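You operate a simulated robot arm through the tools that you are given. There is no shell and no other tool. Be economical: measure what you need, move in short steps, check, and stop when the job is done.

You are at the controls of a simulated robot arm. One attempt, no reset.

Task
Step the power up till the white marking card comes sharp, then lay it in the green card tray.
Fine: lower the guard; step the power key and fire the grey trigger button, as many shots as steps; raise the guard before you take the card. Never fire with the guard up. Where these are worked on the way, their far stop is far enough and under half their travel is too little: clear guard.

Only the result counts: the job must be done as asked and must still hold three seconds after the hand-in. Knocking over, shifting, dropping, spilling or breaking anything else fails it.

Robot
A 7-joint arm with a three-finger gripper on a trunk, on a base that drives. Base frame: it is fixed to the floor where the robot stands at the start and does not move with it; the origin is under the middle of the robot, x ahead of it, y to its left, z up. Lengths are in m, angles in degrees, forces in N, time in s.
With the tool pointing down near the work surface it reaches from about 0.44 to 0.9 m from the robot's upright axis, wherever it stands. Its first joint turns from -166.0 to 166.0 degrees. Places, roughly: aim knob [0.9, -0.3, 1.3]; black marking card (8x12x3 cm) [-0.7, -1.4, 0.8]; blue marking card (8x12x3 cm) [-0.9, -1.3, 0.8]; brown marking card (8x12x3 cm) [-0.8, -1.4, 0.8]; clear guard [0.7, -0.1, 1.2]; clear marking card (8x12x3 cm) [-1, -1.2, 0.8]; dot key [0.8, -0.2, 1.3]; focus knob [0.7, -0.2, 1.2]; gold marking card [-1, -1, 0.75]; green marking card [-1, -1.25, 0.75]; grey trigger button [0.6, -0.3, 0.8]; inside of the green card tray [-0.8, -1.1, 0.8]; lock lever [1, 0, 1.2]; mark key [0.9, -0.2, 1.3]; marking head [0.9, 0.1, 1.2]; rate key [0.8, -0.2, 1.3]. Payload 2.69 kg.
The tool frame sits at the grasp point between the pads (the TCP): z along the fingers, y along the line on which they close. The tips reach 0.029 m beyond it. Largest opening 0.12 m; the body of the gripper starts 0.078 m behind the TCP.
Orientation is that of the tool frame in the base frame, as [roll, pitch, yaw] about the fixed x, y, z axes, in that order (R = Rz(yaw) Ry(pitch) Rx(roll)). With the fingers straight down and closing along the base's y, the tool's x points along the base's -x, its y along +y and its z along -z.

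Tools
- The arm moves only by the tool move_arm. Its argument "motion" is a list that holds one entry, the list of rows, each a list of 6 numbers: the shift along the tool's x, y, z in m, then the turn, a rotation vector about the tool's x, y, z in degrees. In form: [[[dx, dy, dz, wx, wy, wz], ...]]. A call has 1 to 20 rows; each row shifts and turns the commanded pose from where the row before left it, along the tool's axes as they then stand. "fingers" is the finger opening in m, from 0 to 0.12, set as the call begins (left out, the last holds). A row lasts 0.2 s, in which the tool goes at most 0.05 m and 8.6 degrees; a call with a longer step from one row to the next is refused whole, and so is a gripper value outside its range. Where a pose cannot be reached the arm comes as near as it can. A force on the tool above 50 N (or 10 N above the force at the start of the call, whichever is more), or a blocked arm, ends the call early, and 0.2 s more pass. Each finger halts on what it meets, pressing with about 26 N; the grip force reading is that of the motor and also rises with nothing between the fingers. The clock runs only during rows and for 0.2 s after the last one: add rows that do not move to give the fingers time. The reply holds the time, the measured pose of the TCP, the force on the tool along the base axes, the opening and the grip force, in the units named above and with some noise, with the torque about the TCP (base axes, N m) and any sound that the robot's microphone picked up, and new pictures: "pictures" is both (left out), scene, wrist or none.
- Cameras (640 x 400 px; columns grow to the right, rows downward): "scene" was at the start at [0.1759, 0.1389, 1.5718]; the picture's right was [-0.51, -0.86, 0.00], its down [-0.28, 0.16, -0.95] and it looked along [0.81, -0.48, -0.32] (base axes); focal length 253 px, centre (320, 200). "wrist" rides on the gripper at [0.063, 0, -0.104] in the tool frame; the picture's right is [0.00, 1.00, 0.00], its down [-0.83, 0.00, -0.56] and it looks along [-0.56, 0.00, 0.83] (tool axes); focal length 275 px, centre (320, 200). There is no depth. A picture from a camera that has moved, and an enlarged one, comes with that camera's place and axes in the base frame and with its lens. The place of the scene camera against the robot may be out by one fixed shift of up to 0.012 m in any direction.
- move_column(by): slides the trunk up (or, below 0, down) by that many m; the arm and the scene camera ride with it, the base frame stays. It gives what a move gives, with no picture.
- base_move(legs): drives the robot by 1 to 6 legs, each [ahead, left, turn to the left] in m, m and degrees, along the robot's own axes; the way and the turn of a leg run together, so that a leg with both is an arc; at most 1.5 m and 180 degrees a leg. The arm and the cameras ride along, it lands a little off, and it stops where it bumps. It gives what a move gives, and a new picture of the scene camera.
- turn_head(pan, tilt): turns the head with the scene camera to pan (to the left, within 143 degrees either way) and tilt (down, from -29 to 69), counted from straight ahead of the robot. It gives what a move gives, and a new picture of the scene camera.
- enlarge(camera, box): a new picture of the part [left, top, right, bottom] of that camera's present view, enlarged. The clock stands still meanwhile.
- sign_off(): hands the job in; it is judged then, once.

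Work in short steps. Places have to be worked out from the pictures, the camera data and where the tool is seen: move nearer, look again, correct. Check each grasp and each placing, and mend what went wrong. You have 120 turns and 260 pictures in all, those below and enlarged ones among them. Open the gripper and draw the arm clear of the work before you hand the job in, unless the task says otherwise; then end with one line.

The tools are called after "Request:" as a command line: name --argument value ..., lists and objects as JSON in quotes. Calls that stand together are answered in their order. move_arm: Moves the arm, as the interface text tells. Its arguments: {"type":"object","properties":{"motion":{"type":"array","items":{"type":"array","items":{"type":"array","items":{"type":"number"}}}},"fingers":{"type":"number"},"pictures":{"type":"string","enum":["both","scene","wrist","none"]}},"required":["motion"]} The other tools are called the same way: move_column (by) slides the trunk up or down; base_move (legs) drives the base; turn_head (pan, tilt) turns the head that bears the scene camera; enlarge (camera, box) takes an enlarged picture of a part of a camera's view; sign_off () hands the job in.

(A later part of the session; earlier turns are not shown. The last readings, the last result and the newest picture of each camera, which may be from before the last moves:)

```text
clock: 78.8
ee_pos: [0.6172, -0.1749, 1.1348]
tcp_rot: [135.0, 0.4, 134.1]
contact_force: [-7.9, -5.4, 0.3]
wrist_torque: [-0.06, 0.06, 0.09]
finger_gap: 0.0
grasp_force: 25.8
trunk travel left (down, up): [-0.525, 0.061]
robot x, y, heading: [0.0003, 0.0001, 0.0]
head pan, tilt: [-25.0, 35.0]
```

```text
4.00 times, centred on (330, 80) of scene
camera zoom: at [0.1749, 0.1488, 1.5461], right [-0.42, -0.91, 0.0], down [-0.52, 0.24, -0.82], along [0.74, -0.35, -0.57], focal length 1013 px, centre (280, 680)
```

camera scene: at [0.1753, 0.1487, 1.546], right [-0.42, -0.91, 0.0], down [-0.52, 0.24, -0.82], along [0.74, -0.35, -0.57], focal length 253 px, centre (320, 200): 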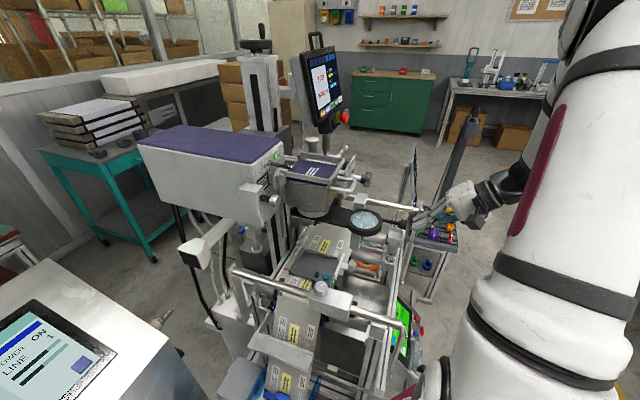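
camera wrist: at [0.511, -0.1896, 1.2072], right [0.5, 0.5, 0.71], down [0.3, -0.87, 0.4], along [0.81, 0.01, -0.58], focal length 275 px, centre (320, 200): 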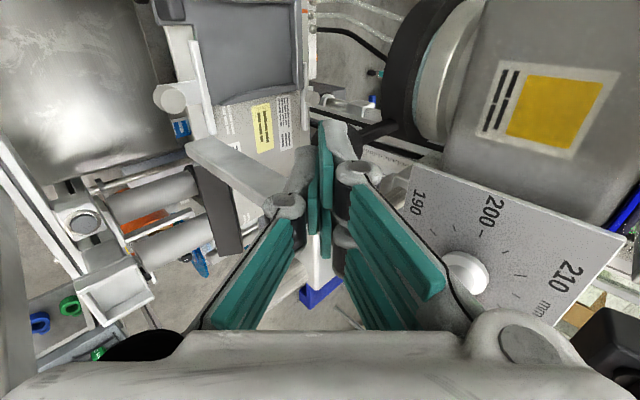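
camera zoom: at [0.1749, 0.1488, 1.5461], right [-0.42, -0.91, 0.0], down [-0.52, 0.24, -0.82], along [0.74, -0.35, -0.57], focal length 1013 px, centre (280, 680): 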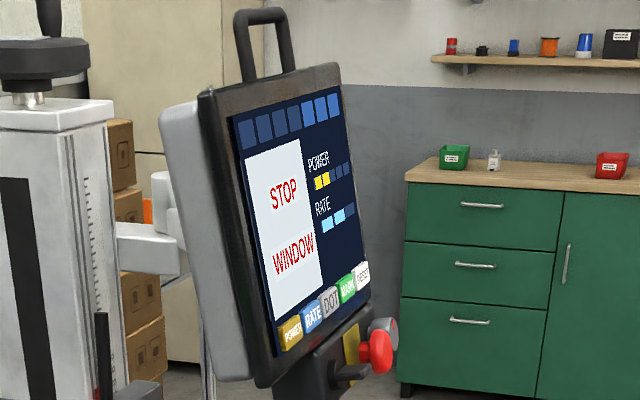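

Knob matches its original place in the picture; force rising. Press a few mm more to be sure it's home.

Request:
move_arm --motion '[[[0, 0.002, 0.002, 0, 0, 0], [0, 0.002, 0.002, 0, 0, 0]]]' --pictures "none"

Request:
enlarge --camera "scene" --box '[290, 30, 370, 130]'

```text
clock: 79.4
ee_pos: [0.6166, -0.1748, 1.1328]
tcp_rot: [135.1, 0.5, 133.9]
contact_force: [-38.3, -24.8, 4.3]
wrist_torque: [-0.14, 0.32, 0.4]
finger_gap: 0.0003
grasp_force: 26.2
trunk travel left (down, up): [-0.525, 0.061]
robot x, y, heading: [-0.0002, 0.0002, -0.1]
head pan, tilt: [-25.0, 35.0]
```

```text
4.00 times, centred on (330, 80) of scene
camera zoom: at [0.1727, 0.1476, 1.5466], right [-0.42, -0.91, 0.0], down [-0.52, 0.24, -0.82], along [0.74, -0.35, -0.57], focal length 1013 px, centre (280, 680)
```

zoom: 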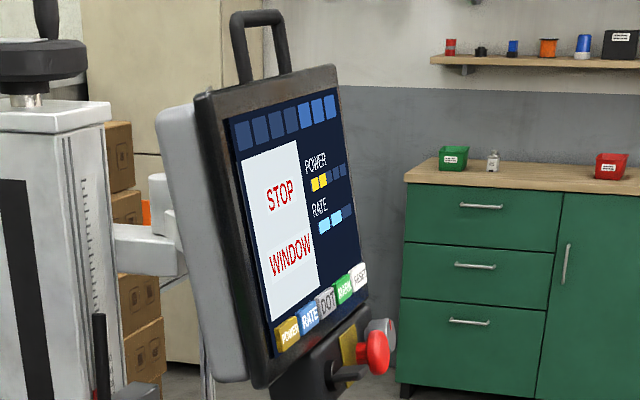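

Firmly home at its stop (45 N). Retreat outward and see whether the message clears; then rise.

Request:
move_arm --motion '[[[0, -0.01, -0.01, 0, 0, 0], [0, -0.03, -0.03, 0, 0, 0], [0, -0.03, -0.03, 0, 0, 0], [0, -0.03, -0.03, 0, 0, 0], [0, -0.03, -0.03, 0, 0, 0], [0, 0.025, -0.025, 0, 0, 0], [0, 0.025, -0.025, 0, 0, 0], [0, 0.025, -0.025, 0, 0, 0], [0, 0.025, -0.025, 0, 0, 0]]]' --pictures "none"

Request:
enlarge --camera "scene" --box '[290, 30, 370, 130]'

Request:
enlarge --camera "scene" --box '[270, 150, 430, 290]'

```text
clock: 81.4
ee_pos: [0.4886, -0.2999, 1.2746]
tcp_rot: [135.0, 0.5, 134.2]
contact_force: [-0.1, 0.4, 0.2]
wrist_torque: [0.02, 0.0, 0.01]
finger_gap: 0.0
grasp_force: 26.0
trunk travel left (down, up): [-0.525, 0.061]
robot x, y, heading: [-0.0026, 0.0014, -0.1]
head pan, tilt: [-25.0, 35.0]
```

```text
4.00 times, centred on (330, 80) of scene
camera zoom: at [0.1756, 0.1488, 1.546], right [-0.42, -0.91, 0.0], down [-0.52, 0.24, -0.82], along [0.74, -0.35, -0.57], focal length 1013 px, centre (280, 680)
```

zoom: 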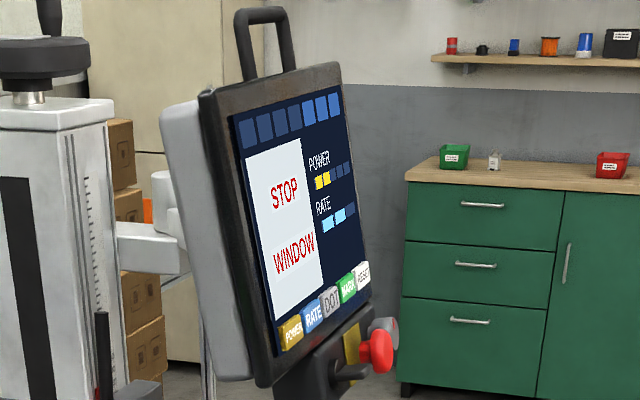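

```text
2.86 times, centred on (350, 220) of scene
camera zoom: at [0.1756, 0.1488, 1.546], right [-0.42, -0.91, 0.0], down [-0.52, 0.24, -0.82], along [0.74, -0.35, -0.57], focal length 724 px, centre (234, 143)
```

zoom: 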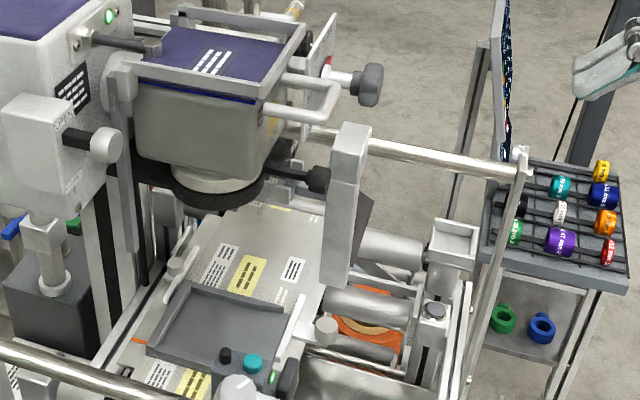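

Window is home, guard up; a latched STOP message remains, which I'll leave alone. Now look for the card on the floor.

Request:
turn_head --pan -70 --tilt 50

Request:
turn_head --pan -125 --tilt 25

```text
clock: 82.5
ee_pos: [0.4879, -0.3, 1.2746]
tcp_rot: [134.9, 0.5, 134.1]
contact_force: [0.3, -0.6, -1.0]
wrist_torque: [0.02, 0.0, -0.02]
finger_gap: 0.0
grasp_force: 26.1
trunk travel left (down, up): [-0.525, 0.061]
robot x, y, heading: [0.0032, 0.0008, -0.1]
head pan, tilt: [-70.0, 50.0]
camera scene: at [0.122, 0.114, 1.5242], right [-0.94, -0.34, 0.0], down [-0.26, 0.72, -0.64], along [0.22, -0.6, -0.77], focal length 253 px, centre (320, 200)
```

scene: 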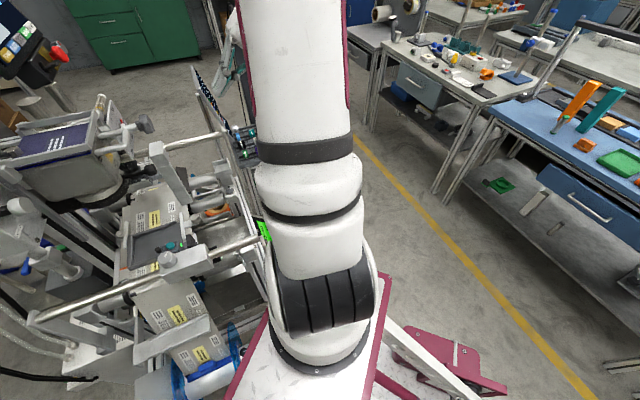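

```text
clock: 83.8
ee_pos: [0.4876, -0.2989, 1.2741]
tcp_rot: [134.9, 0.5, 134.2]
contact_force: [0.7, -0.2, 0.4]
wrist_torque: [0.01, 0.0, 0.02]
finger_gap: 0.0
grasp_force: 25.8
trunk travel left (down, up): [-0.525, 0.061]
robot x, y, heading: [-0.0013, 0.0004, 0.1]
head pan, tilt: [-125.0, 25.0]
camera scene: at [0.0428, 0.1108, 1.5617], right [-0.82, 0.57, 0.0], down [0.24, 0.35, -0.91], along [-0.52, -0.74, -0.42], focal length 253 px, centre (320, 200)
```

scene: 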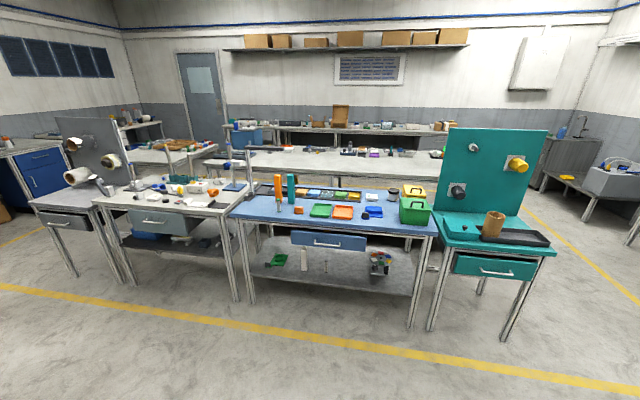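

The card is hidden behind the arm; the tray is on the blue bench at about (-0.85,-1.15). Drive back 0.25 m and turn right 54° to face the card on the floor.

Request:
base_move --legs '[[-0.25, 0, 0], [0, 0, -54]]'

Request:
turn_head --pan 10 --tilt 50

```text
clock: 88.0
ee_pos: [-0.2012, -0.5704, 1.2745]
tcp_rot: [135.0, 0.6, 80.6]
contact_force: [-0.4, 0.0, -0.2]
wrist_torque: [-0.01, 0.0, -0.03]
finger_gap: 0.0
grasp_force: 25.8
trunk travel left (down, up): [-0.525, 0.061]
robot x, y, heading: [-0.2496, 0.0012, -53.6]
head pan, tilt: [-125.0, 25.0]
camera scene: at [-0.1339, 0.0254, 1.5617], right [-0.02, 1.0, 0.0], down [0.42, 0.01, -0.91], along [-0.91, -0.02, -0.42], focal length 253 px, centre (320, 200)
```

scene: 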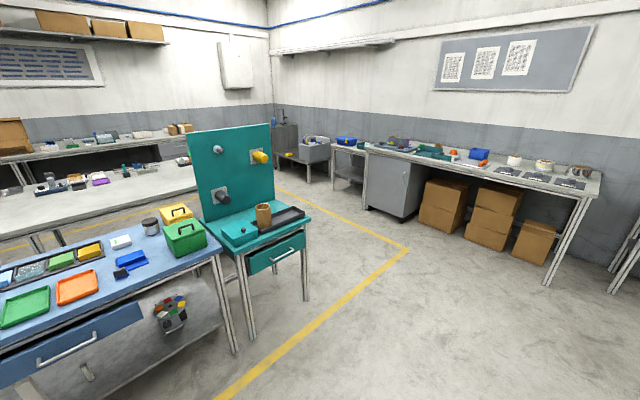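

```text
clock: 90.2
ee_pos: [-0.2015, -0.5712, 1.2746]
tcp_rot: [134.9, 0.5, 80.6]
contact_force: [-0.4, -0.2, -0.2]
wrist_torque: [0.01, -0.03, 0.03]
finger_gap: 0.0001
grasp_force: 26.4
trunk travel left (down, up): [-0.525, 0.061]
robot x, y, heading: [-0.2507, 0.0012, -53.8]
head pan, tilt: [10.0, 50.0]
camera scene: at [0.0139, -0.0257, 1.5242], right [-0.69, -0.72, 0.0], down [-0.55, 0.53, -0.64], along [0.46, -0.44, -0.77], focal length 253 px, centre (320, 200)
```

scene: 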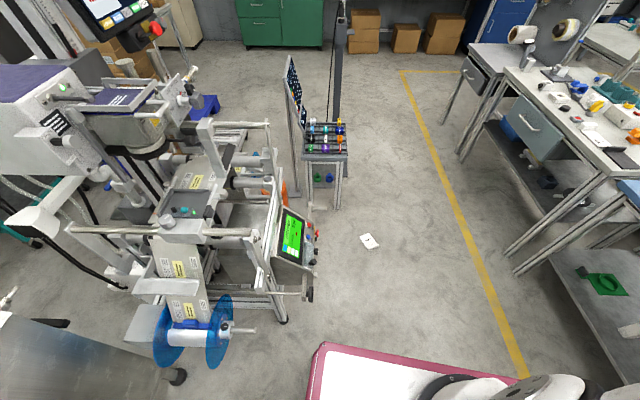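

The card lies face up on the floor near (0.42,-0.87). Zoom to see its orientation and rib.

Request:
enlarge --camera "scene" --box '[345, 225, 393, 257]'

```text
12.50 times, centred on (369, 241) of scene
camera zoom: at [0.0139, -0.0257, 1.5242], right [-0.69, -0.72, 0.0], down [-0.55, 0.53, -0.64], along [0.46, -0.44, -0.77], focal length 3167 px, centre (-292, -312)
```

zoom: 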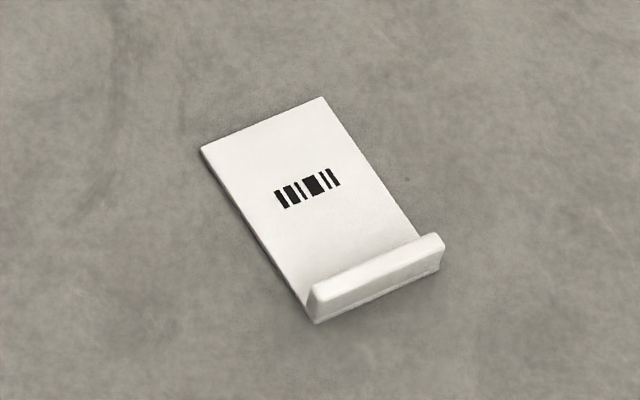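

Card is flat with the rib toward us: rib centre ≈(0.372,-0.859), rib along (-0.32,-0.95). Drive ahead 0.42 m so it's ~0.64 m away, then lower the trunk.

Request:
base_move --legs '[[0.42, 0, 0]]'

Request:
move_column --by -0.45

Request:
turn_head --pan 5 --tilt 60

```text
clock: 92.7
ee_pos: [0.0401, -0.9031, 1.2743]
tcp_rot: [134.8, 0.5, 80.5]
contact_force: [-0.3, 0.0, 0.6]
wrist_torque: [0.02, 0.01, -0.04]
finger_gap: 0.0
grasp_force: 26.1
trunk travel left (down, up): [-0.525, 0.061]
robot x, y, heading: [-0.0081, -0.3321, -53.8]
head pan, tilt: [10.0, 50.0]
camera scene: at [0.2562, -0.3566, 1.5243], right [-0.69, -0.72, 0.0], down [-0.55, 0.53, -0.64], along [0.46, -0.44, -0.77], focal length 253 px, centre (320, 200)
```

scene: 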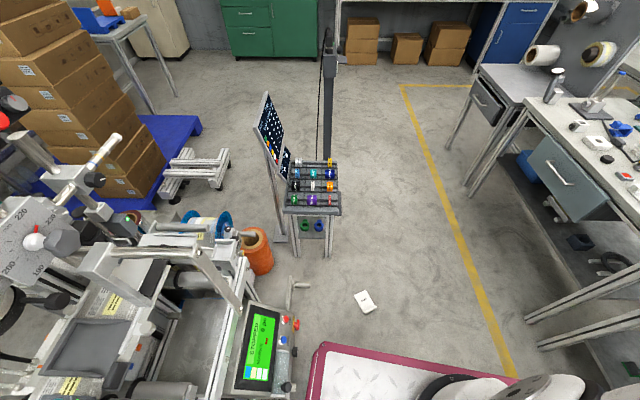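

```text
refused: -0.45 is not a number from -0.4 to 0.4
```

```text
clock: 93.5
ee_pos: [0.039, -0.9017, 1.2743]
tcp_rot: [134.8, 0.6, 80.4]
contact_force: [-0.1, -0.4, 0.1]
wrist_torque: [-0.01, 0.0, -0.01]
finger_gap: 0.0
grasp_force: 25.5
trunk travel left (down, up): [-0.525, 0.061]
robot x, y, heading: [-0.0097, -0.3352, -54.0]
head pan, tilt: [5.0, 60.0]
camera scene: at [0.2446, -0.3535, 1.5117], right [-0.75, -0.66, 0.0], down [-0.57, 0.65, -0.5], along [0.33, -0.38, -0.87], focal length 253 px, centre (320, 200)
```

scene: 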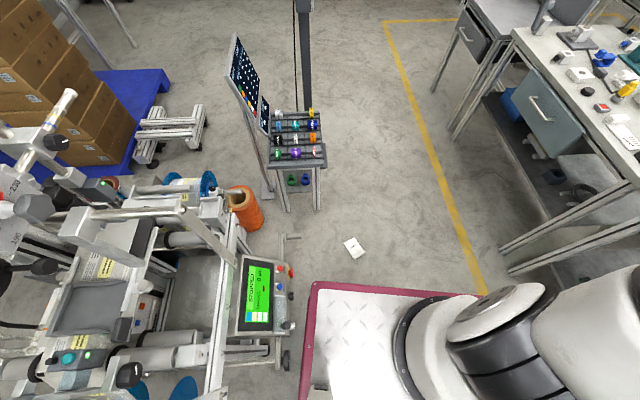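

Card is in front of the base. Lower the trunk in two steps.

Request:
move_column --by -0.4

Request:
move_column --by -0.1

Request:
turn_head --pan 5 --tilt 50

Request:
enlarge --camera "scene" --box '[320, 200, 400, 260]'

```text
clock: 97.3
ee_pos: [0.0382, -0.9021, 0.8753]
tcp_rot: [134.9, 0.5, 80.6]
contact_force: [0.7, -0.1, -0.5]
wrist_torque: [0.0, -0.01, -0.04]
finger_gap: 0.0
grasp_force: 25.9
trunk travel left (down, up): [-0.125, 0.461]
robot x, y, heading: [-0.0063, -0.3316, -53.9]
head pan, tilt: [5.0, 60.0]
```

```text
clock: 98.6
ee_pos: [0.0391, -0.9028, 0.775]
tcp_rot: [134.9, 0.4, 80.4]
contact_force: [-0.7, 0.1, 0.2]
wrist_torque: [0.03, 0.02, 0.03]
finger_gap: 0.0003
grasp_force: 25.6
trunk travel left (down, up): [-0.025, 0.561]
robot x, y, heading: [-0.0078, -0.3318, -53.6]
head pan, tilt: [5.0, 60.0]
```

```text
clock: 99.3
ee_pos: [0.0393, -0.9026, 0.774]
tcp_rot: [135.0, 0.6, 80.4]
contact_force: [-0.1, -0.5, 0.4]
wrist_torque: [-0.01, 0.0, 0.01]
finger_gap: 0.0
grasp_force: 26.0
trunk travel left (down, up): [-0.025, 0.561]
robot x, y, heading: [-0.0077, -0.3302, -53.7]
head pan, tilt: [5.0, 50.0]
camera scene: at [0.3686, -0.5215, 1.0237], right [-0.75, -0.66, 0.0], down [-0.5, 0.58, -0.64], along [0.42, -0.48, -0.77], focal length 253 px, centre (320, 200)
```

scene: 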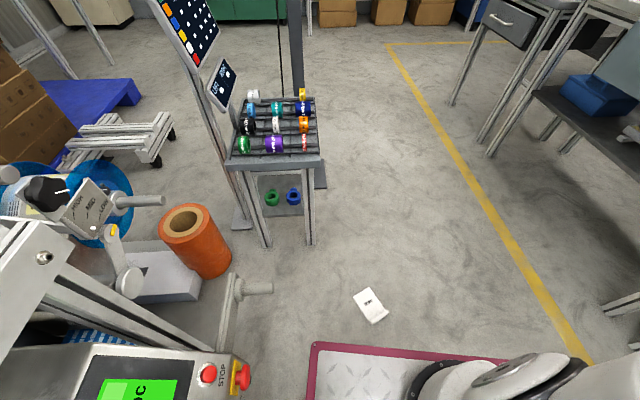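

```text
6.67 times, centred on (360, 230) of scene
camera zoom: at [0.3686, -0.5215, 1.0237], right [-0.75, -0.66, 0.0], down [-0.5, 0.58, -0.64], along [0.42, -0.48, -0.77], focal length 1689 px, centre (53, 0)
```

zoom: 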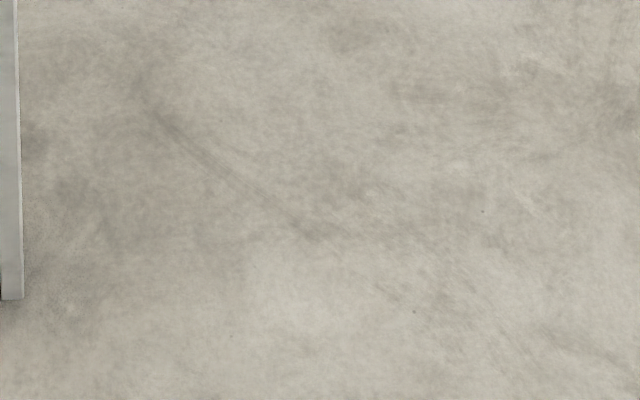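

Card centre ≈(0.43,-0.883), rib ≈(0.386,-0.856). Turn the tool vertical with closing axis across the rib and hover above it.

Request:
move_arm --motion '[[[0, 0, 0, 7.5, 0, 0], [0, 0, 0, 7.5, 0, 0], [0, 0, 0, 7.5, 0, 0], [0, 0, 0, 7.5, 0, 0], [0, 0, 0, 7.5, 0, 0], [0, 0, 0, 7.5, 0, 0], [0, 0, 0, 0, 0, 4.5], [0, 0, 0, 0, 0, 4.5], [0.014, 0.02845, 0.02945, 0, 0, 0], [0.014, 0.02845, 0.02945, 0, 0, 0], [0.014, 0.02845, 0.02945, 0, 0, 0], [0.014, 0.02845, 0.02945, 0, 0, 0], [0.014, 0.02845, 0.02945, 0, 0, 0], [0.014, 0.02845, 0.02945, 0, 0, 0], [0.014, 0.02845, 0.02945, 0, 0, 0], [0.014, 0.02845, 0.02945, 0, 0, 0], [0.014, 0.02845, 0.02945, 0, 0, 0], [0.014, 0.02845, 0.02945, 0, 0, 0], [0.014, 0.02845, 0.02945, 0, 0, 0]]]' --fingers 0.06

```text
clock: 103.3
ee_pos: [0.3901, -0.8871, 0.4621]
tcp_rot: [179.8, 0.6, 71.3]
contact_force: [-0.4, 1.1, -0.3]
wrist_torque: [-0.01, -0.03, -0.02]
finger_gap: 0.06
grasp_force: 0.2
out of reach, approached as far as the arm can: row 13, 14, 15
trunk travel left (down, up): [-0.025, 0.561]
robot x, y, heading: [-0.0091, -0.3323, -53.9]
head pan, tilt: [5.0, 50.0]
camera scene: at [0.3685, -0.5216, 1.0237], right [-0.75, -0.66, 0.0], down [-0.5, 0.58, -0.64], along [0.42, -0.48, -0.77], focal length 253 px, centre (320, 200)
camera wrist: at [0.4097, -0.8266, 0.5656], right [0.95, -0.32, 0.0], down [-0.26, -0.78, 0.56], along [-0.18, -0.53, -0.83], focal length 275 px, centre (320, 200)
```

scene: 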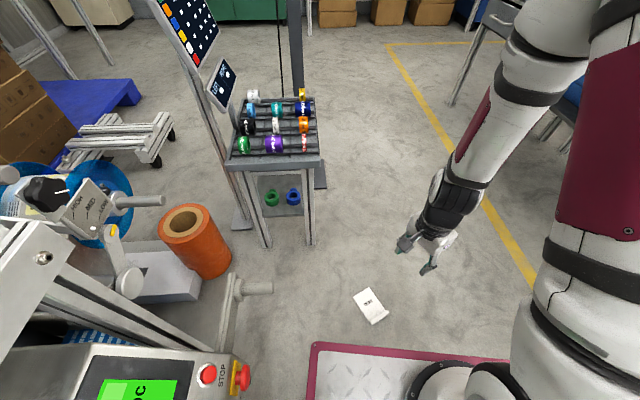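
wrist: 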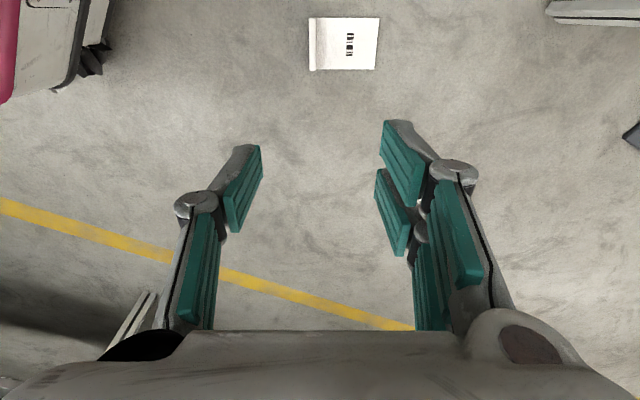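

Rib at (0.384,-0.866), orientation nearly right. Descend to ~0.13 m and recheck.

Request:
move_arm --motion '[[[0.006, -0.004, 0.04, 0, 0, -3], [0.006, -0.004, 0.04, 0, 0, 0], [0.006, -0.004, 0.04, 0, 0, 0], [0, 0, 0.045, 0, 0, 0], [0, 0, 0.045, 0, 0, 0], [0, 0, 0.045, 0, 0, 0], [0, 0, 0.045, 0, 0, 0], [0, 0, 0.04, 0, 0, 0]]]' --fingers 0.05

Request:
enlarge --camera "wrist" --box '[220, 60, 460, 220]'

```text
clock: 105.1
ee_pos: [0.3813, -0.8671, 0.1223]
tcp_rot: [179.9, 0.6, 74.5]
contact_force: [-0.6, 0.1, 0.4]
wrist_torque: [0.02, 0.02, 0.04]
finger_gap: 0.0499
grasp_force: 0.1
trunk travel left (down, up): [-0.025, 0.561]
robot x, y, heading: [-0.0076, -0.3312, -53.8]
head pan, tilt: [5.0, 50.0]
camera scene: at [0.3687, -0.5215, 1.0237], right [-0.75, -0.66, 0.0], down [-0.5, 0.58, -0.64], along [0.42, -0.48, -0.77], focal length 253 px, centre (320, 200)
camera wrist: at [0.3969, -0.8058, 0.226], right [0.96, -0.26, 0.0], down [-0.22, -0.8, 0.56], along [-0.15, -0.54, -0.83], focal length 275 px, centre (320, 200)
```

scene: 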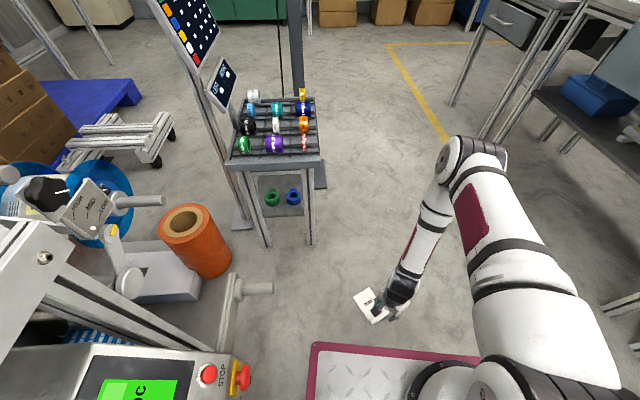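
wrist: 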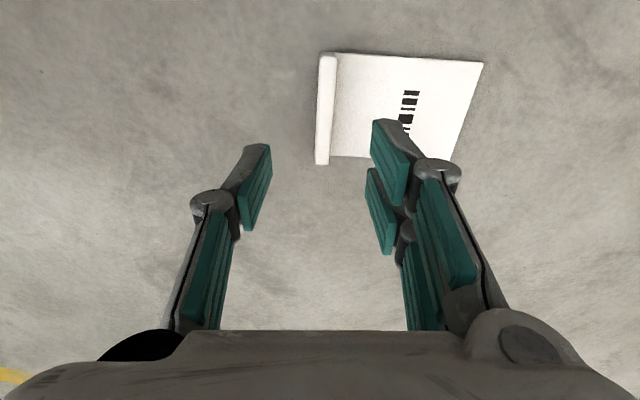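

```text
2.50 times, centred on (340, 140) of wrist
camera zoom: at [0.3969, -0.8058, 0.226], right [0.96, -0.26, 0.0], down [-0.22, -0.8, 0.56], along [-0.15, -0.54, -0.83], focal length 688 px, centre (270, 350)
```

zoom: 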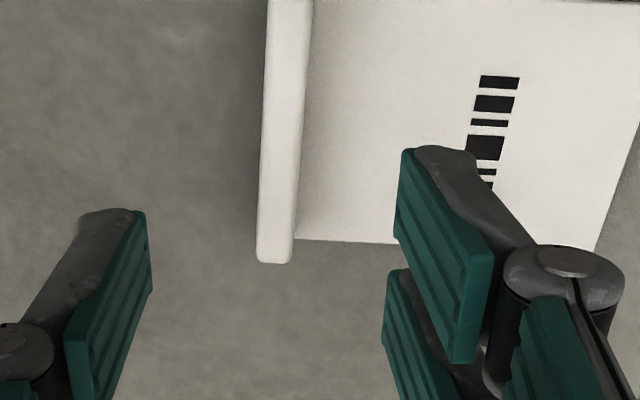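

Rib centre (0.385,-0.861). Correct yaw 3°, descend to finger tips ~1.2 cm above the floor.

Request:
move_arm --motion '[[[0.005, 0.0025, 0.02, 0, 0, 3], [0, 0, 0.025, 0, 0, 0], [0, 0, 0.02, 0, 0, 0], [0, 0, 0.013, 0, 0, 0]]]' --fingers 0.04 --pictures "wrist"

Request:
enlarge --camera "wrist" --box '[220, 60, 460, 220]'

```text
clock: 106.1
ee_pos: [0.3839, -0.8632, 0.0436]
tcp_rot: [179.9, 0.3, 71.3]
contact_force: [-0.4, -0.5, -0.4]
wrist_torque: [-0.02, 0.02, 0.0]
finger_gap: 0.0402
grasp_force: 0.0
trunk travel left (down, up): [-0.025, 0.561]
robot x, y, heading: [-0.0066, -0.3299, -53.8]
head pan, tilt: [5.0, 50.0]
camera wrist: at [0.4037, -0.8036, 0.1482], right [0.95, -0.31, 0.0], down [-0.26, -0.79, 0.56], along [-0.17, -0.53, -0.83], focal length 275 px, centre (320, 200)
```

wrist: 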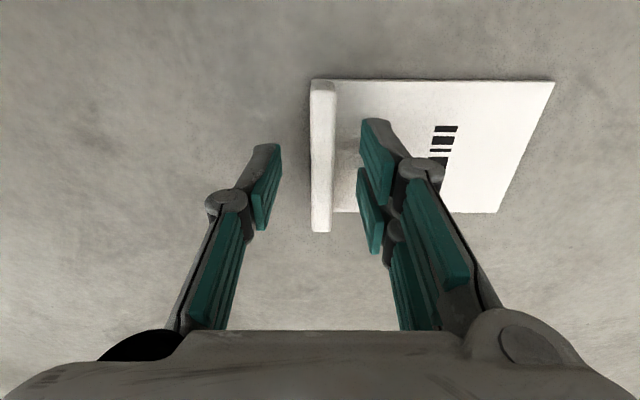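

```text
2.50 times, centred on (340, 140) of wrist
camera zoom: at [0.4037, -0.8036, 0.1482], right [0.95, -0.31, 0.0], down [-0.26, -0.79, 0.56], along [-0.17, -0.53, -0.83], focal length 688 px, centre (270, 350)
```

zoom: 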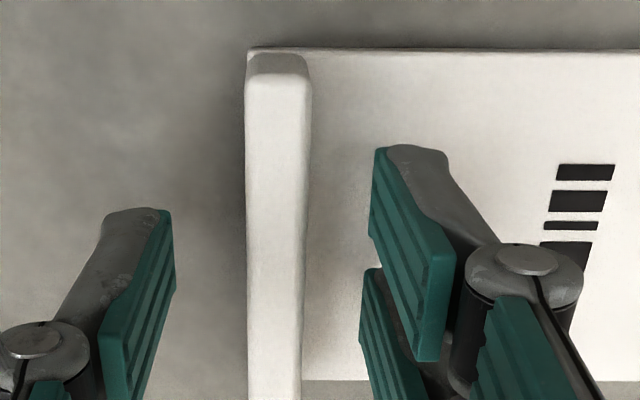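

Rib lies squarely between the pads. Lower 3 mm and close.

Request:
move_arm --motion '[[[0, 0, 0.003, 0, 0, 0], [0, 0, 0, 0, 0, 0], [0, 0, 0, 0, 0, 0]]]' --fingers 0.0 --pictures "none"

Request:
move_arm --motion '[[[0, 0, -0.02, 0, 0, 0], [0, 0, -0.03, 0, 0, 0], [0, 0, -0.04, 0, 0, 0], [0, 0, -0.04, 0, 0, 0]]]'

```text
clock: 106.9
ee_pos: [0.3845, -0.8631, 0.0422]
tcp_rot: [179.8, 0.5, 71.3]
contact_force: [-2.7, 1.4, 23.4]
wrist_torque: [0.04, 0.05, -0.04]
finger_gap: 0.0115
grasp_force: 25.5
trunk travel left (down, up): [-0.025, 0.561]
robot x, y, heading: [-0.0058, -0.3313, -53.8]
head pan, tilt: [5.0, 50.0]
```

```text
clock: 107.9
ee_pos: [0.3843, -0.8643, 0.1699]
tcp_rot: [179.9, 0.5, 71.4]
contact_force: [0.6, 0.7, -1.5]
wrist_torque: [0.03, 0.01, -0.01]
finger_gap: 0.0115
grasp_force: 25.8
trunk travel left (down, up): [-0.025, 0.561]
robot x, y, heading: [-0.0078, -0.33, -53.9]
head pan, tilt: [5.0, 50.0]
camera scene: at [0.3687, -0.5215, 1.0237], right [-0.75, -0.66, 0.0], down [-0.5, 0.58, -0.64], along [0.42, -0.48, -0.77], focal length 253 px, centre (320, 200)
camera wrist: at [0.4032, -0.8032, 0.2741], right [0.95, -0.31, 0.0], down [-0.26, -0.78, 0.56], along [-0.17, -0.53, -0.83], focal length 275 px, centre (320, 200)
```

scene: 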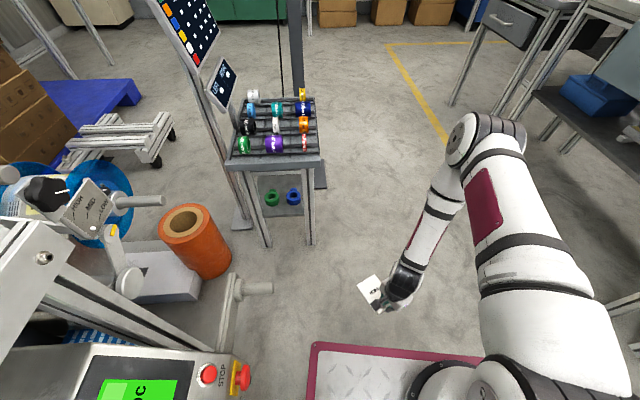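
wrist: 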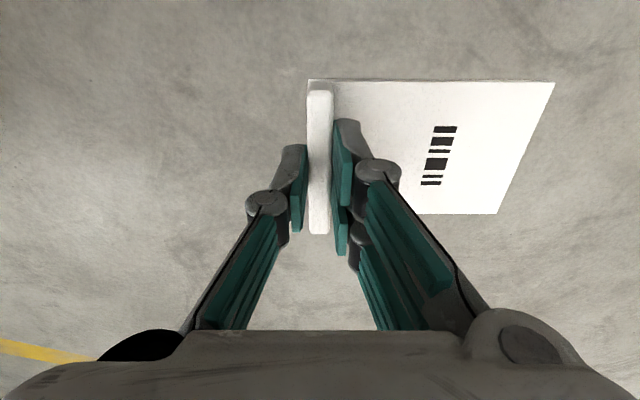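

Card held firmly. Raise it: trunk up 0.4+0.15 m, then back off and turn toward the tray.

Request:
move_column --by 0.4

Request:
move_column --by 0.15

Request:
base_move --legs '[[-0.25, 0, 0]]'

Request:
move_arm --motion '[[[0, 0, -0.045, 0, 0, 0], [0, 0, -0.045, 0, 0, 0], [0, 0, -0.045, 0, 0, 0], [0, 0, -0.045, 0, 0, 0], [0, 0, -0.045, 0, 0, 0], [0, 0, -0.045, 0, 0, 0]]]' --pictures "wrist"

```text
clock: 111.8
ee_pos: [0.3847, -0.8637, 0.5695]
tcp_rot: [179.8, 0.5, 71.5]
contact_force: [-0.2, 0.1, -1.5]
wrist_torque: [0.01, -0.01, -0.01]
finger_gap: 0.0115
grasp_force: 26.1
trunk travel left (down, up): [-0.425, 0.161]
robot x, y, heading: [-0.0068, -0.3331, -53.6]
head pan, tilt: [5.0, 50.0]
```

```text
clock: 113.5
ee_pos: [0.3845, -0.8644, 0.72]
tcp_rot: [179.9, 0.4, 71.4]
contact_force: [0.1, 0.0, -1.1]
wrist_torque: [-0.01, 0.04, -0.02]
finger_gap: 0.0114
grasp_force: 25.6
trunk travel left (down, up): [-0.575, 0.011]
robot x, y, heading: [-0.0059, -0.3318, -53.5]
head pan, tilt: [5.0, 50.0]
```

```text
clock: 115.3
ee_pos: [0.2363, -0.6622, 0.7212]
tcp_rot: [179.8, 0.3, 71.4]
contact_force: [0.6, -0.5, -0.6]
wrist_torque: [-0.01, 0.03, 0.01]
finger_gap: 0.0117
grasp_force: 25.6
trunk travel left (down, up): [-0.575, 0.011]
robot x, y, heading: [-0.156, -0.1292, -53.9]
head pan, tilt: [5.0, 50.0]
camera scene: at [0.0682, -0.1109, 1.5736], right [-0.75, -0.66, 0.0], down [-0.5, 0.58, -0.64], along [0.42, -0.48, -0.77], focal length 253 px, centre (320, 200)
```

scene: 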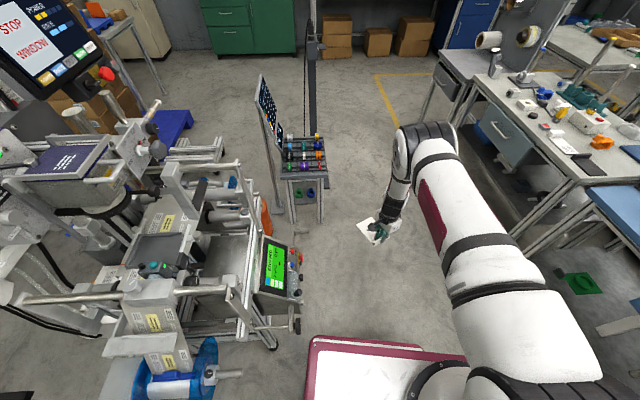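

```text
clock: 116.7
ee_pos: [0.2361, -0.6585, 0.9907]
tcp_rot: [179.9, 0.4, 71.4]
contact_force: [0.0, 0.0, -0.5]
wrist_torque: [0.04, 0.02, -0.03]
finger_gap: 0.0113
grasp_force: 25.5
trunk travel left (down, up): [-0.575, 0.011]
robot x, y, heading: [-0.153, -0.1284, -53.8]
head pan, tilt: [5.0, 50.0]
camera wrist: at [0.2556, -0.5992, 1.095], right [0.95, -0.32, 0.0], down [-0.26, -0.78, 0.56], along [-0.18, -0.53, -0.83], focal length 275 px, centre (320, 200)
```

wrist: 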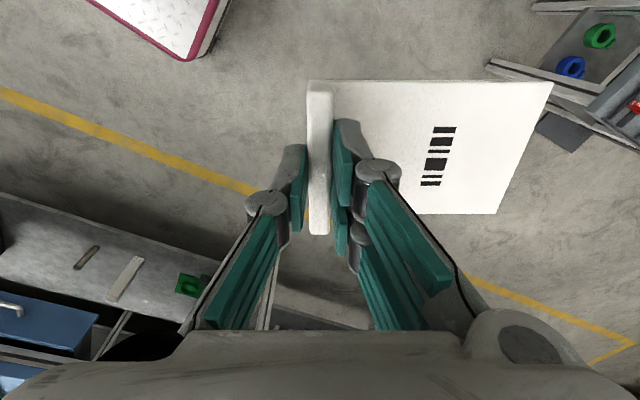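

Card high and steady. Turn right 70° to face the tray and look.

Request:
base_move --legs '[[0, 0, -70.5]]'

Request:
turn_head --pan 10 --tilt 35

```text
clock: 120.2
ee_pos: [-0.5257, -0.6742, 0.9906]
tcp_rot: [179.8, 0.4, 0.8]
contact_force: [-0.8, 1.0, -0.7]
wrist_torque: [0.03, 0.0, 0.02]
finger_gap: 0.0113
grasp_force: 26.0
trunk travel left (down, up): [-0.575, 0.011]
robot x, y, heading: [-0.1529, -0.1315, -124.3]
head pan, tilt: [5.0, 50.0]
camera scene: at [-0.0623, -0.3402, 1.5737], right [-0.87, 0.49, 0.0], down [0.38, 0.67, -0.64], along [-0.32, -0.56, -0.77], focal length 253 px, centre (320, 200)
```

scene: 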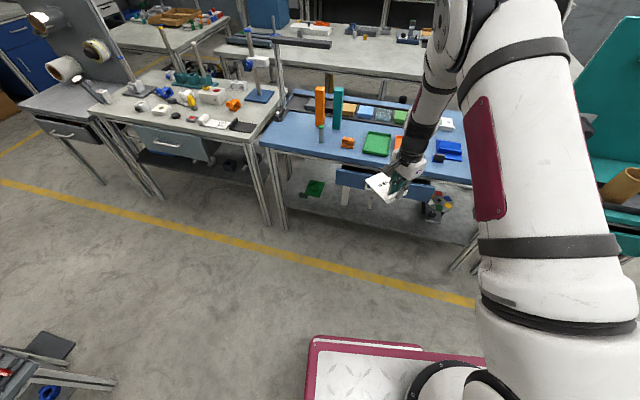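

```text
clock: 121.0
ee_pos: [-0.5252, -0.674, 0.9905]
tcp_rot: [179.8, 0.4, 0.7]
contact_force: [-0.3, 1.0, -0.5]
wrist_torque: [0.01, 0.03, -0.03]
finger_gap: 0.0116
grasp_force: 26.1
trunk travel left (down, up): [-0.575, 0.011]
robot x, y, heading: [-0.1533, -0.1285, -124.3]
head pan, tilt: [10.0, 35.0]
camera scene: at [-0.0609, -0.3533, 1.5953], right [-0.91, 0.42, 0.0], down [0.24, 0.52, -0.82], along [-0.34, -0.74, -0.57], focal length 253 px, centre (320, 200)
```

scene: 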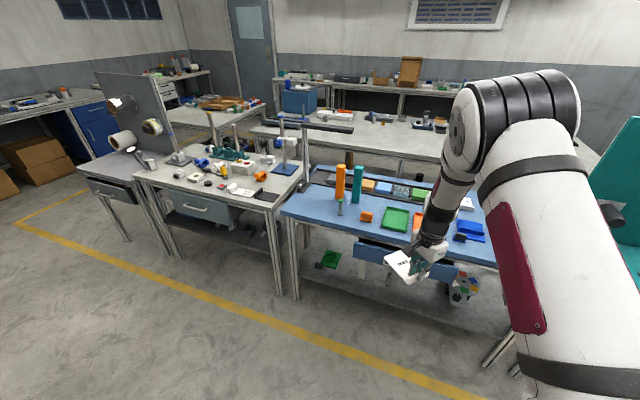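

Tray centre ≈(-0.845,-1.115). Zoom to see its orientation.

Request:
enlarge --camera "scene" --box '[330, 170, 490, 270]'

```text
4.00 times, centred on (410, 220) of scene
camera zoom: at [-0.0609, -0.3533, 1.5953], right [-0.91, 0.42, 0.0], down [0.24, 0.52, -0.82], along [-0.34, -0.74, -0.57], focal length 1013 px, centre (-40, 120)
```

zoom: 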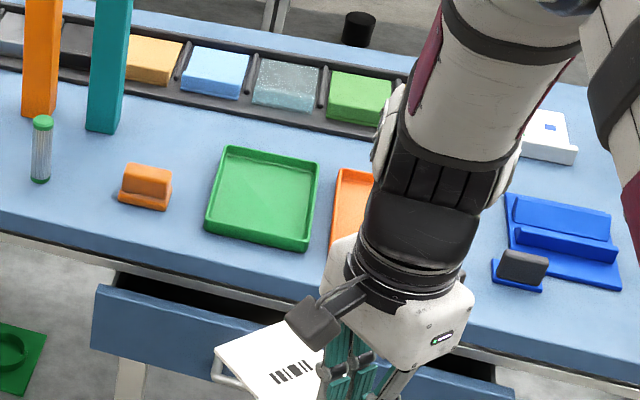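

Tray is 12×17.5 cm, long axis along (0.7,0.7), centre ≈(-0.835,-1.10). Drive ahead 0.47 m with the card at z 0.99.

Request:
base_move --legs '[[0.46, 0, 0]]'

Request:
move_arm --motion '[[[0, 0, 0, 0, 0, 7.4], [0, 0, 0, 0, 0, 7.4], [0, 0, 0, 0, 0, 7.4], [0, 0, 0, 0, 0, 7.4], [0, 0, 0, 0, 0, 7.4], [0, 0, 0, 0, 0, 7.4]]]'

```text
clock: 123.7
ee_pos: [-0.7844, -1.0535, 0.9909]
tcp_rot: [179.8, 0.3, 0.7]
contact_force: [-0.2, 0.6, -1.5]
wrist_torque: [0.02, 0.0, -0.02]
finger_gap: 0.0115
grasp_force: 26.4
trunk travel left (down, up): [-0.575, 0.011]
robot x, y, heading: [-0.417, -0.508, -124.5]
head pan, tilt: [10.0, 35.0]
camera scene: at [-0.3211, -0.732, 1.5955], right [-0.91, 0.41, 0.0], down [0.24, 0.52, -0.82], along [-0.34, -0.75, -0.57], focal length 253 px, centre (320, 200)
```

scene: 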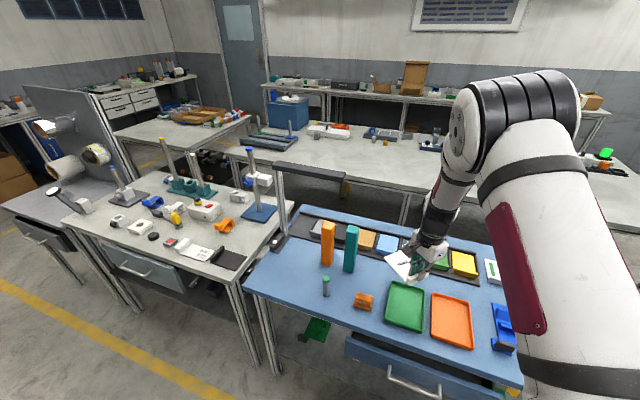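

```text
clock: 125.1
ee_pos: [-0.7849, -1.0536, 0.991]
tcp_rot: [179.7, 0.1, -43.7]
contact_force: [0.0, 0.2, 0.1]
wrist_torque: [0.03, -0.01, 0.01]
finger_gap: 0.0115
grasp_force: 26.5
trunk travel left (down, up): [-0.575, 0.011]
robot x, y, heading: [-0.415, -0.5089, -124.6]
head pan, tilt: [10.0, 35.0]
camera scene: at [-0.3212, -0.732, 1.5954], right [-0.91, 0.41, 0.0], down [0.24, 0.52, -0.82], along [-0.34, -0.75, -0.57], focal length 253 px, centre (320, 200)
camera wrist: at [-0.7382, -1.0972, 1.0957], right [-0.69, -0.73, 0.01], down [-0.6, 0.57, 0.56], along [-0.41, 0.38, -0.83], focal length 275 px, centre (320, 200)
```

scene: 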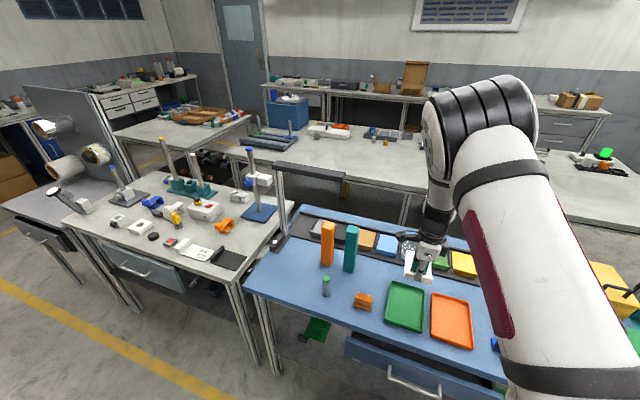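
wrist: 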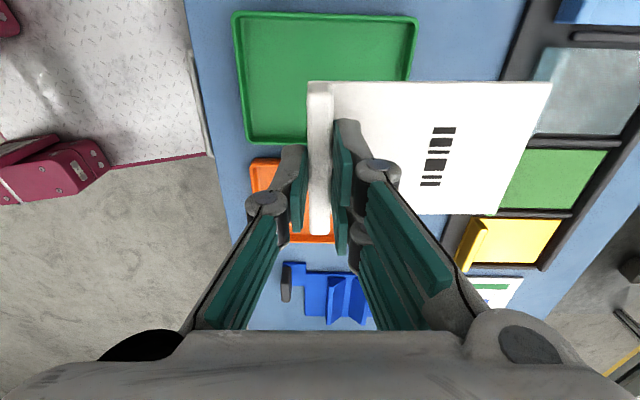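

Combining views the tray centre is ≈(-0.785,-1.062) at z≈0.81. Shift the card over it and descend to z 0.90.

Request:
move_arm --motion '[[[0.003, -0.024, 0, 0, 0, 0], [0.003, -0.023, 0, 0, 0, 0], [0, 0, 0.03, 0, 0, 0], [0, 0, 0.03, 0, 0, 0], [0, 0, 0.03, 0, 0, 0]]]'

Request:
enlarge --camera "scene" --box '[350, 220, 510, 360]'

Request:
enlarge --camera "wrist" --box '[200, 0, 580, 240]'

```text
clock: 126.3
ee_pos: [-0.7483, -1.0232, 0.9005]
tcp_rot: [179.5, 0.2, -43.6]
contact_force: [0.0, 0.4, -1.2]
wrist_torque: [-0.01, -0.01, -0.01]
finger_gap: 0.0114
grasp_force: 26.0
trunk travel left (down, up): [-0.575, 0.011]
robot x, y, heading: [-0.416, -0.5085, -124.3]
head pan, tilt: [10.0, 35.0]
camera scene: at [-0.321, -0.732, 1.5954], right [-0.91, 0.41, 0.0], down [0.24, 0.52, -0.82], along [-0.34, -0.75, -0.57], focal length 253 px, centre (320, 200)
camera wrist: at [-0.7017, -1.0662, 1.0056], right [-0.69, -0.73, 0.01], down [-0.6, 0.57, 0.56], along [-0.41, 0.38, -0.83], focal length 275 px, centre (320, 200)
```

scene: 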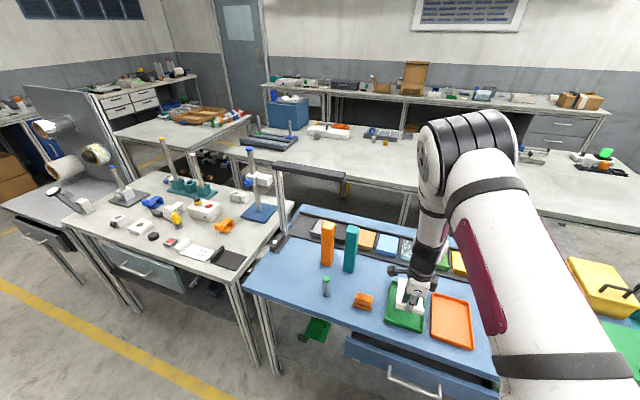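
wrist: 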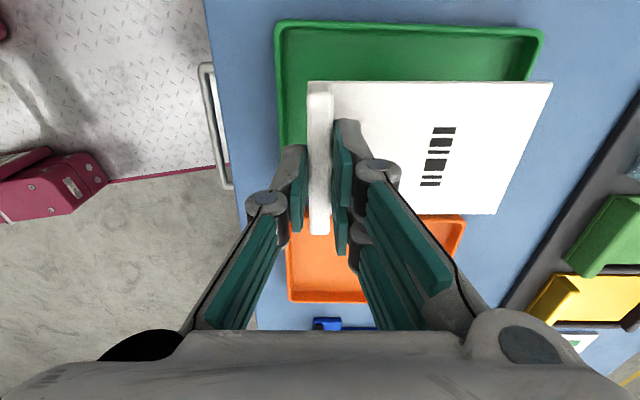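

```text
2.86 times, centred on (430, 290) of scene
camera zoom: at [-0.321, -0.732, 1.5954], right [-0.91, 0.41, 0.0], down [0.24, 0.52, -0.82], along [-0.34, -0.75, -0.57], focal length 724 px, centre (6, -57)
```

zoom: 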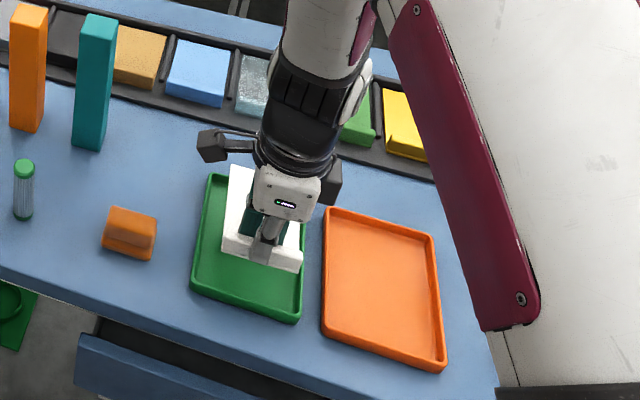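

```text
1.67 times, centred on (390, 120) of wrist
camera zoom: at [-0.7017, -1.0662, 1.0056], right [-0.69, -0.73, 0.01], down [-0.6, 0.57, 0.56], along [-0.41, 0.38, -0.83], focal length 459 px, centre (203, 333)
```

zoom: 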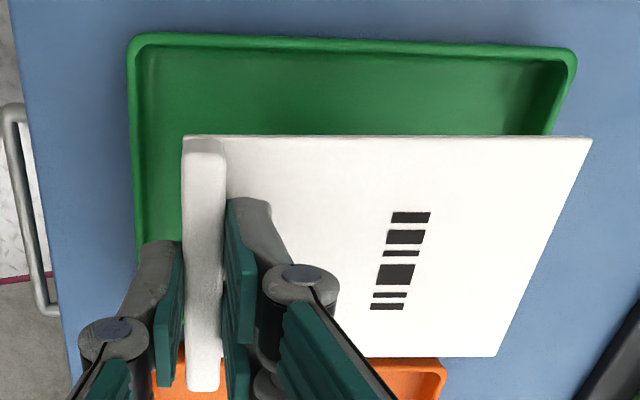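

Refined: rim z≈0.826, tray 15×11 cm centred (-0.782,-1.061); card centre is within 4 mm. Small correction and descend gently.

Request:
move_arm --motion '[[[0.003, -0.001, 0.01, 0, 0, 1.4], [0, 0, 0.015, 0, 0, 0], [0, 0, 0.01, 0, 0, 0], [0, 0, 0.005, 0, 0, 0]]]'

Request:
enlarge --camera "scene" --box '[380, 260, 460, 340]'

Request:
enlarge --camera "wrist" --box '[200, 0, 580, 240]'

```text
clock: 127.3
ee_pos: [-0.7444, -1.026, 0.8611]
tcp_rot: [179.6, 0.2, -45.1]
contact_force: [0.6, 0.3, 0.0]
wrist_torque: [0.02, -0.04, 0.02]
finger_gap: 0.0116
grasp_force: 25.8
trunk travel left (down, up): [-0.575, 0.011]
robot x, y, heading: [-0.412, -0.5103, -124.8]
head pan, tilt: [10.0, 35.0]
camera scene: at [-0.3211, -0.732, 1.5954], right [-0.91, 0.41, 0.0], down [0.24, 0.52, -0.82], along [-0.34, -0.75, -0.57], focal length 253 px, centre (320, 200)
camera wrist: at [-0.6999, -1.0696, 0.965], right [-0.7, -0.71, 0.01], down [-0.59, 0.59, 0.56], along [-0.4, 0.39, -0.83], focal length 275 px, centre (320, 200)
```

scene: 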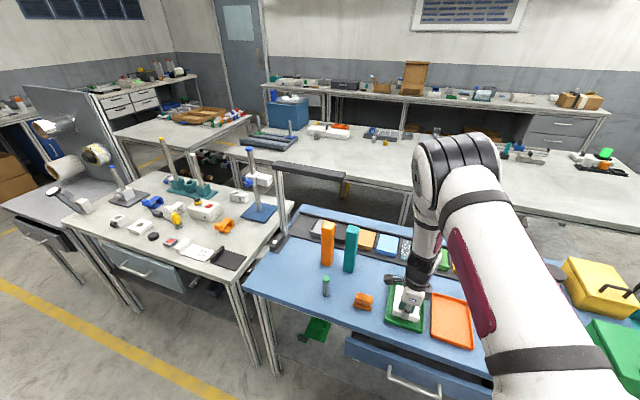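
wrist: 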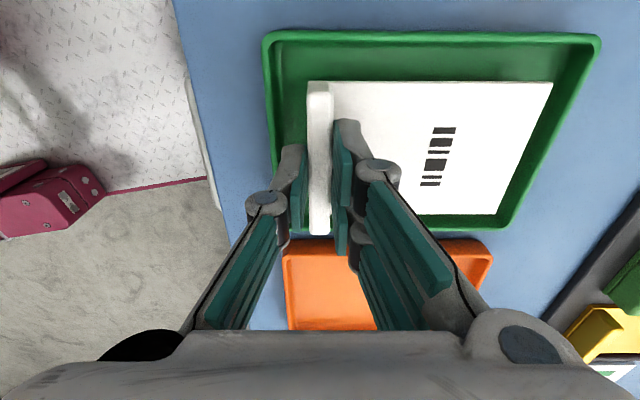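

```text
5.00 times, centred on (420, 300) of scene
camera zoom: at [-0.3211, -0.732, 1.5954], right [-0.91, 0.41, 0.0], down [0.24, 0.52, -0.82], along [-0.34, -0.75, -0.57], focal length 1267 px, centre (-180, -300)
```

zoom: 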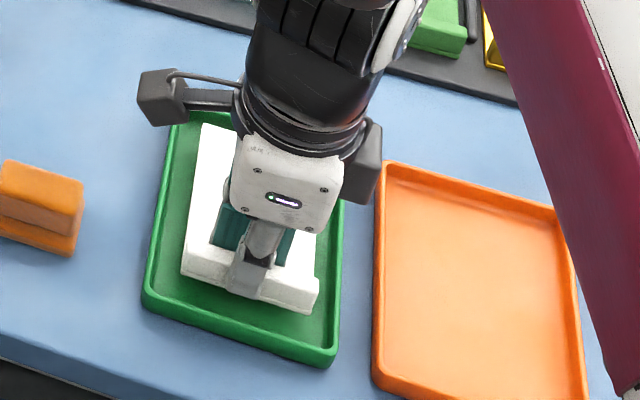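

```text
1.67 times, centred on (390, 120) of wrist
camera zoom: at [-0.6999, -1.0696, 0.965], right [-0.7, -0.71, 0.01], down [-0.59, 0.59, 0.56], along [-0.4, 0.39, -0.83], focal length 459 px, centre (203, 333)
```

zoom: 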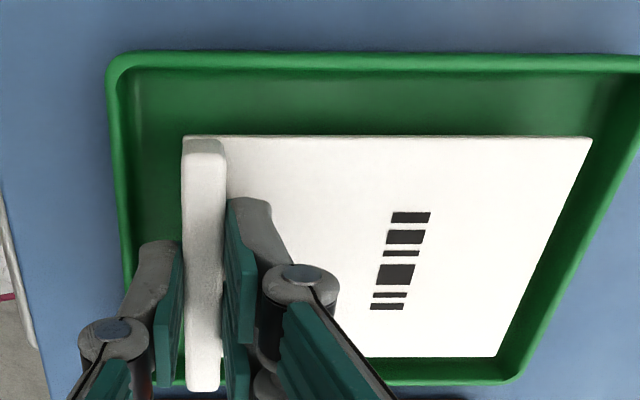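

Centred within ~3 mm. Creep down until the card rests on the tray floor.

Request:
move_arm --motion '[[[0, 0, 0.004, 0, 0, 0], [0, 0, 0.004, 0, 0, 0], [0, 0, 0.003, 0, 0, 0], [0, 0, 0.003, 0, 0, 0]]]' --pictures "none"

```text
clock: 128.3
ee_pos: [-0.7457, -1.0252, 0.8473]
tcp_rot: [179.5, 0.2, -45.1]
contact_force: [2.6, 2.4, 12.1]
wrist_torque: [0.44, 0.35, -0.09]
finger_gap: 0.0115
grasp_force: 26.0
trunk travel left (down, up): [-0.575, 0.011]
robot x, y, heading: [-0.4157, -0.5068, -124.4]
head pan, tilt: [10.0, 35.0]
```

Contact 12 N at card bottom ≈0.805, matching the tray floor. Check, then release.

Request:
enlarge --camera "wrist" --box '[200, 0, 640, 280]'

Request:
enlarge --camera "scene" --box '[380, 260, 460, 340]'

```text
1.43 times, centred on (420, 140) of wrist
camera zoom: at [-0.7011, -1.0702, 0.9513], right [-0.7, -0.71, 0.01], down [-0.59, 0.59, 0.56], along [-0.4, 0.39, -0.83], focal length 393 px, centre (177, 286)
```

zoom: 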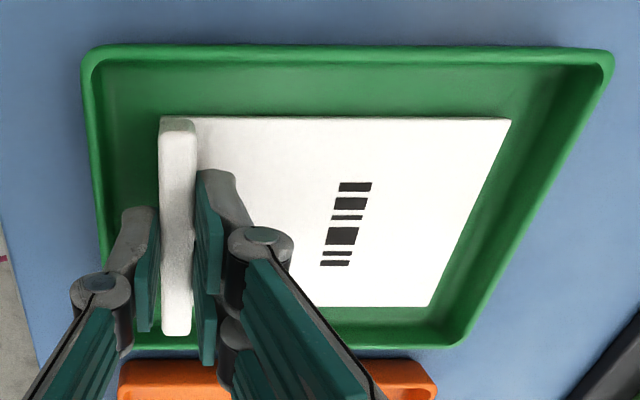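

```text
5.00 times, centred on (420, 300) of scene
camera zoom: at [-0.3207, -0.7315, 1.5956], right [-0.91, 0.41, 0.0], down [0.24, 0.52, -0.82], along [-0.34, -0.75, -0.57], focal length 1267 px, centre (-180, -300)
```

zoom: 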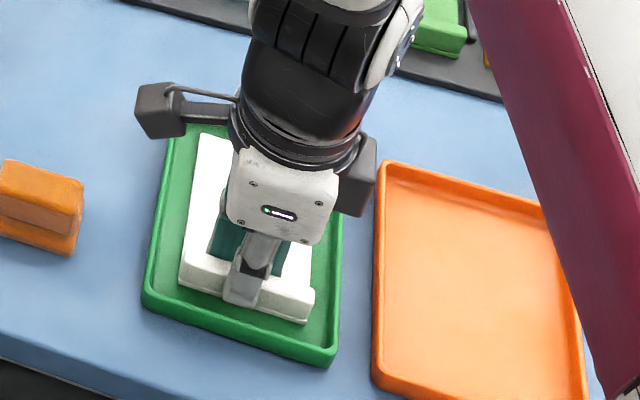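

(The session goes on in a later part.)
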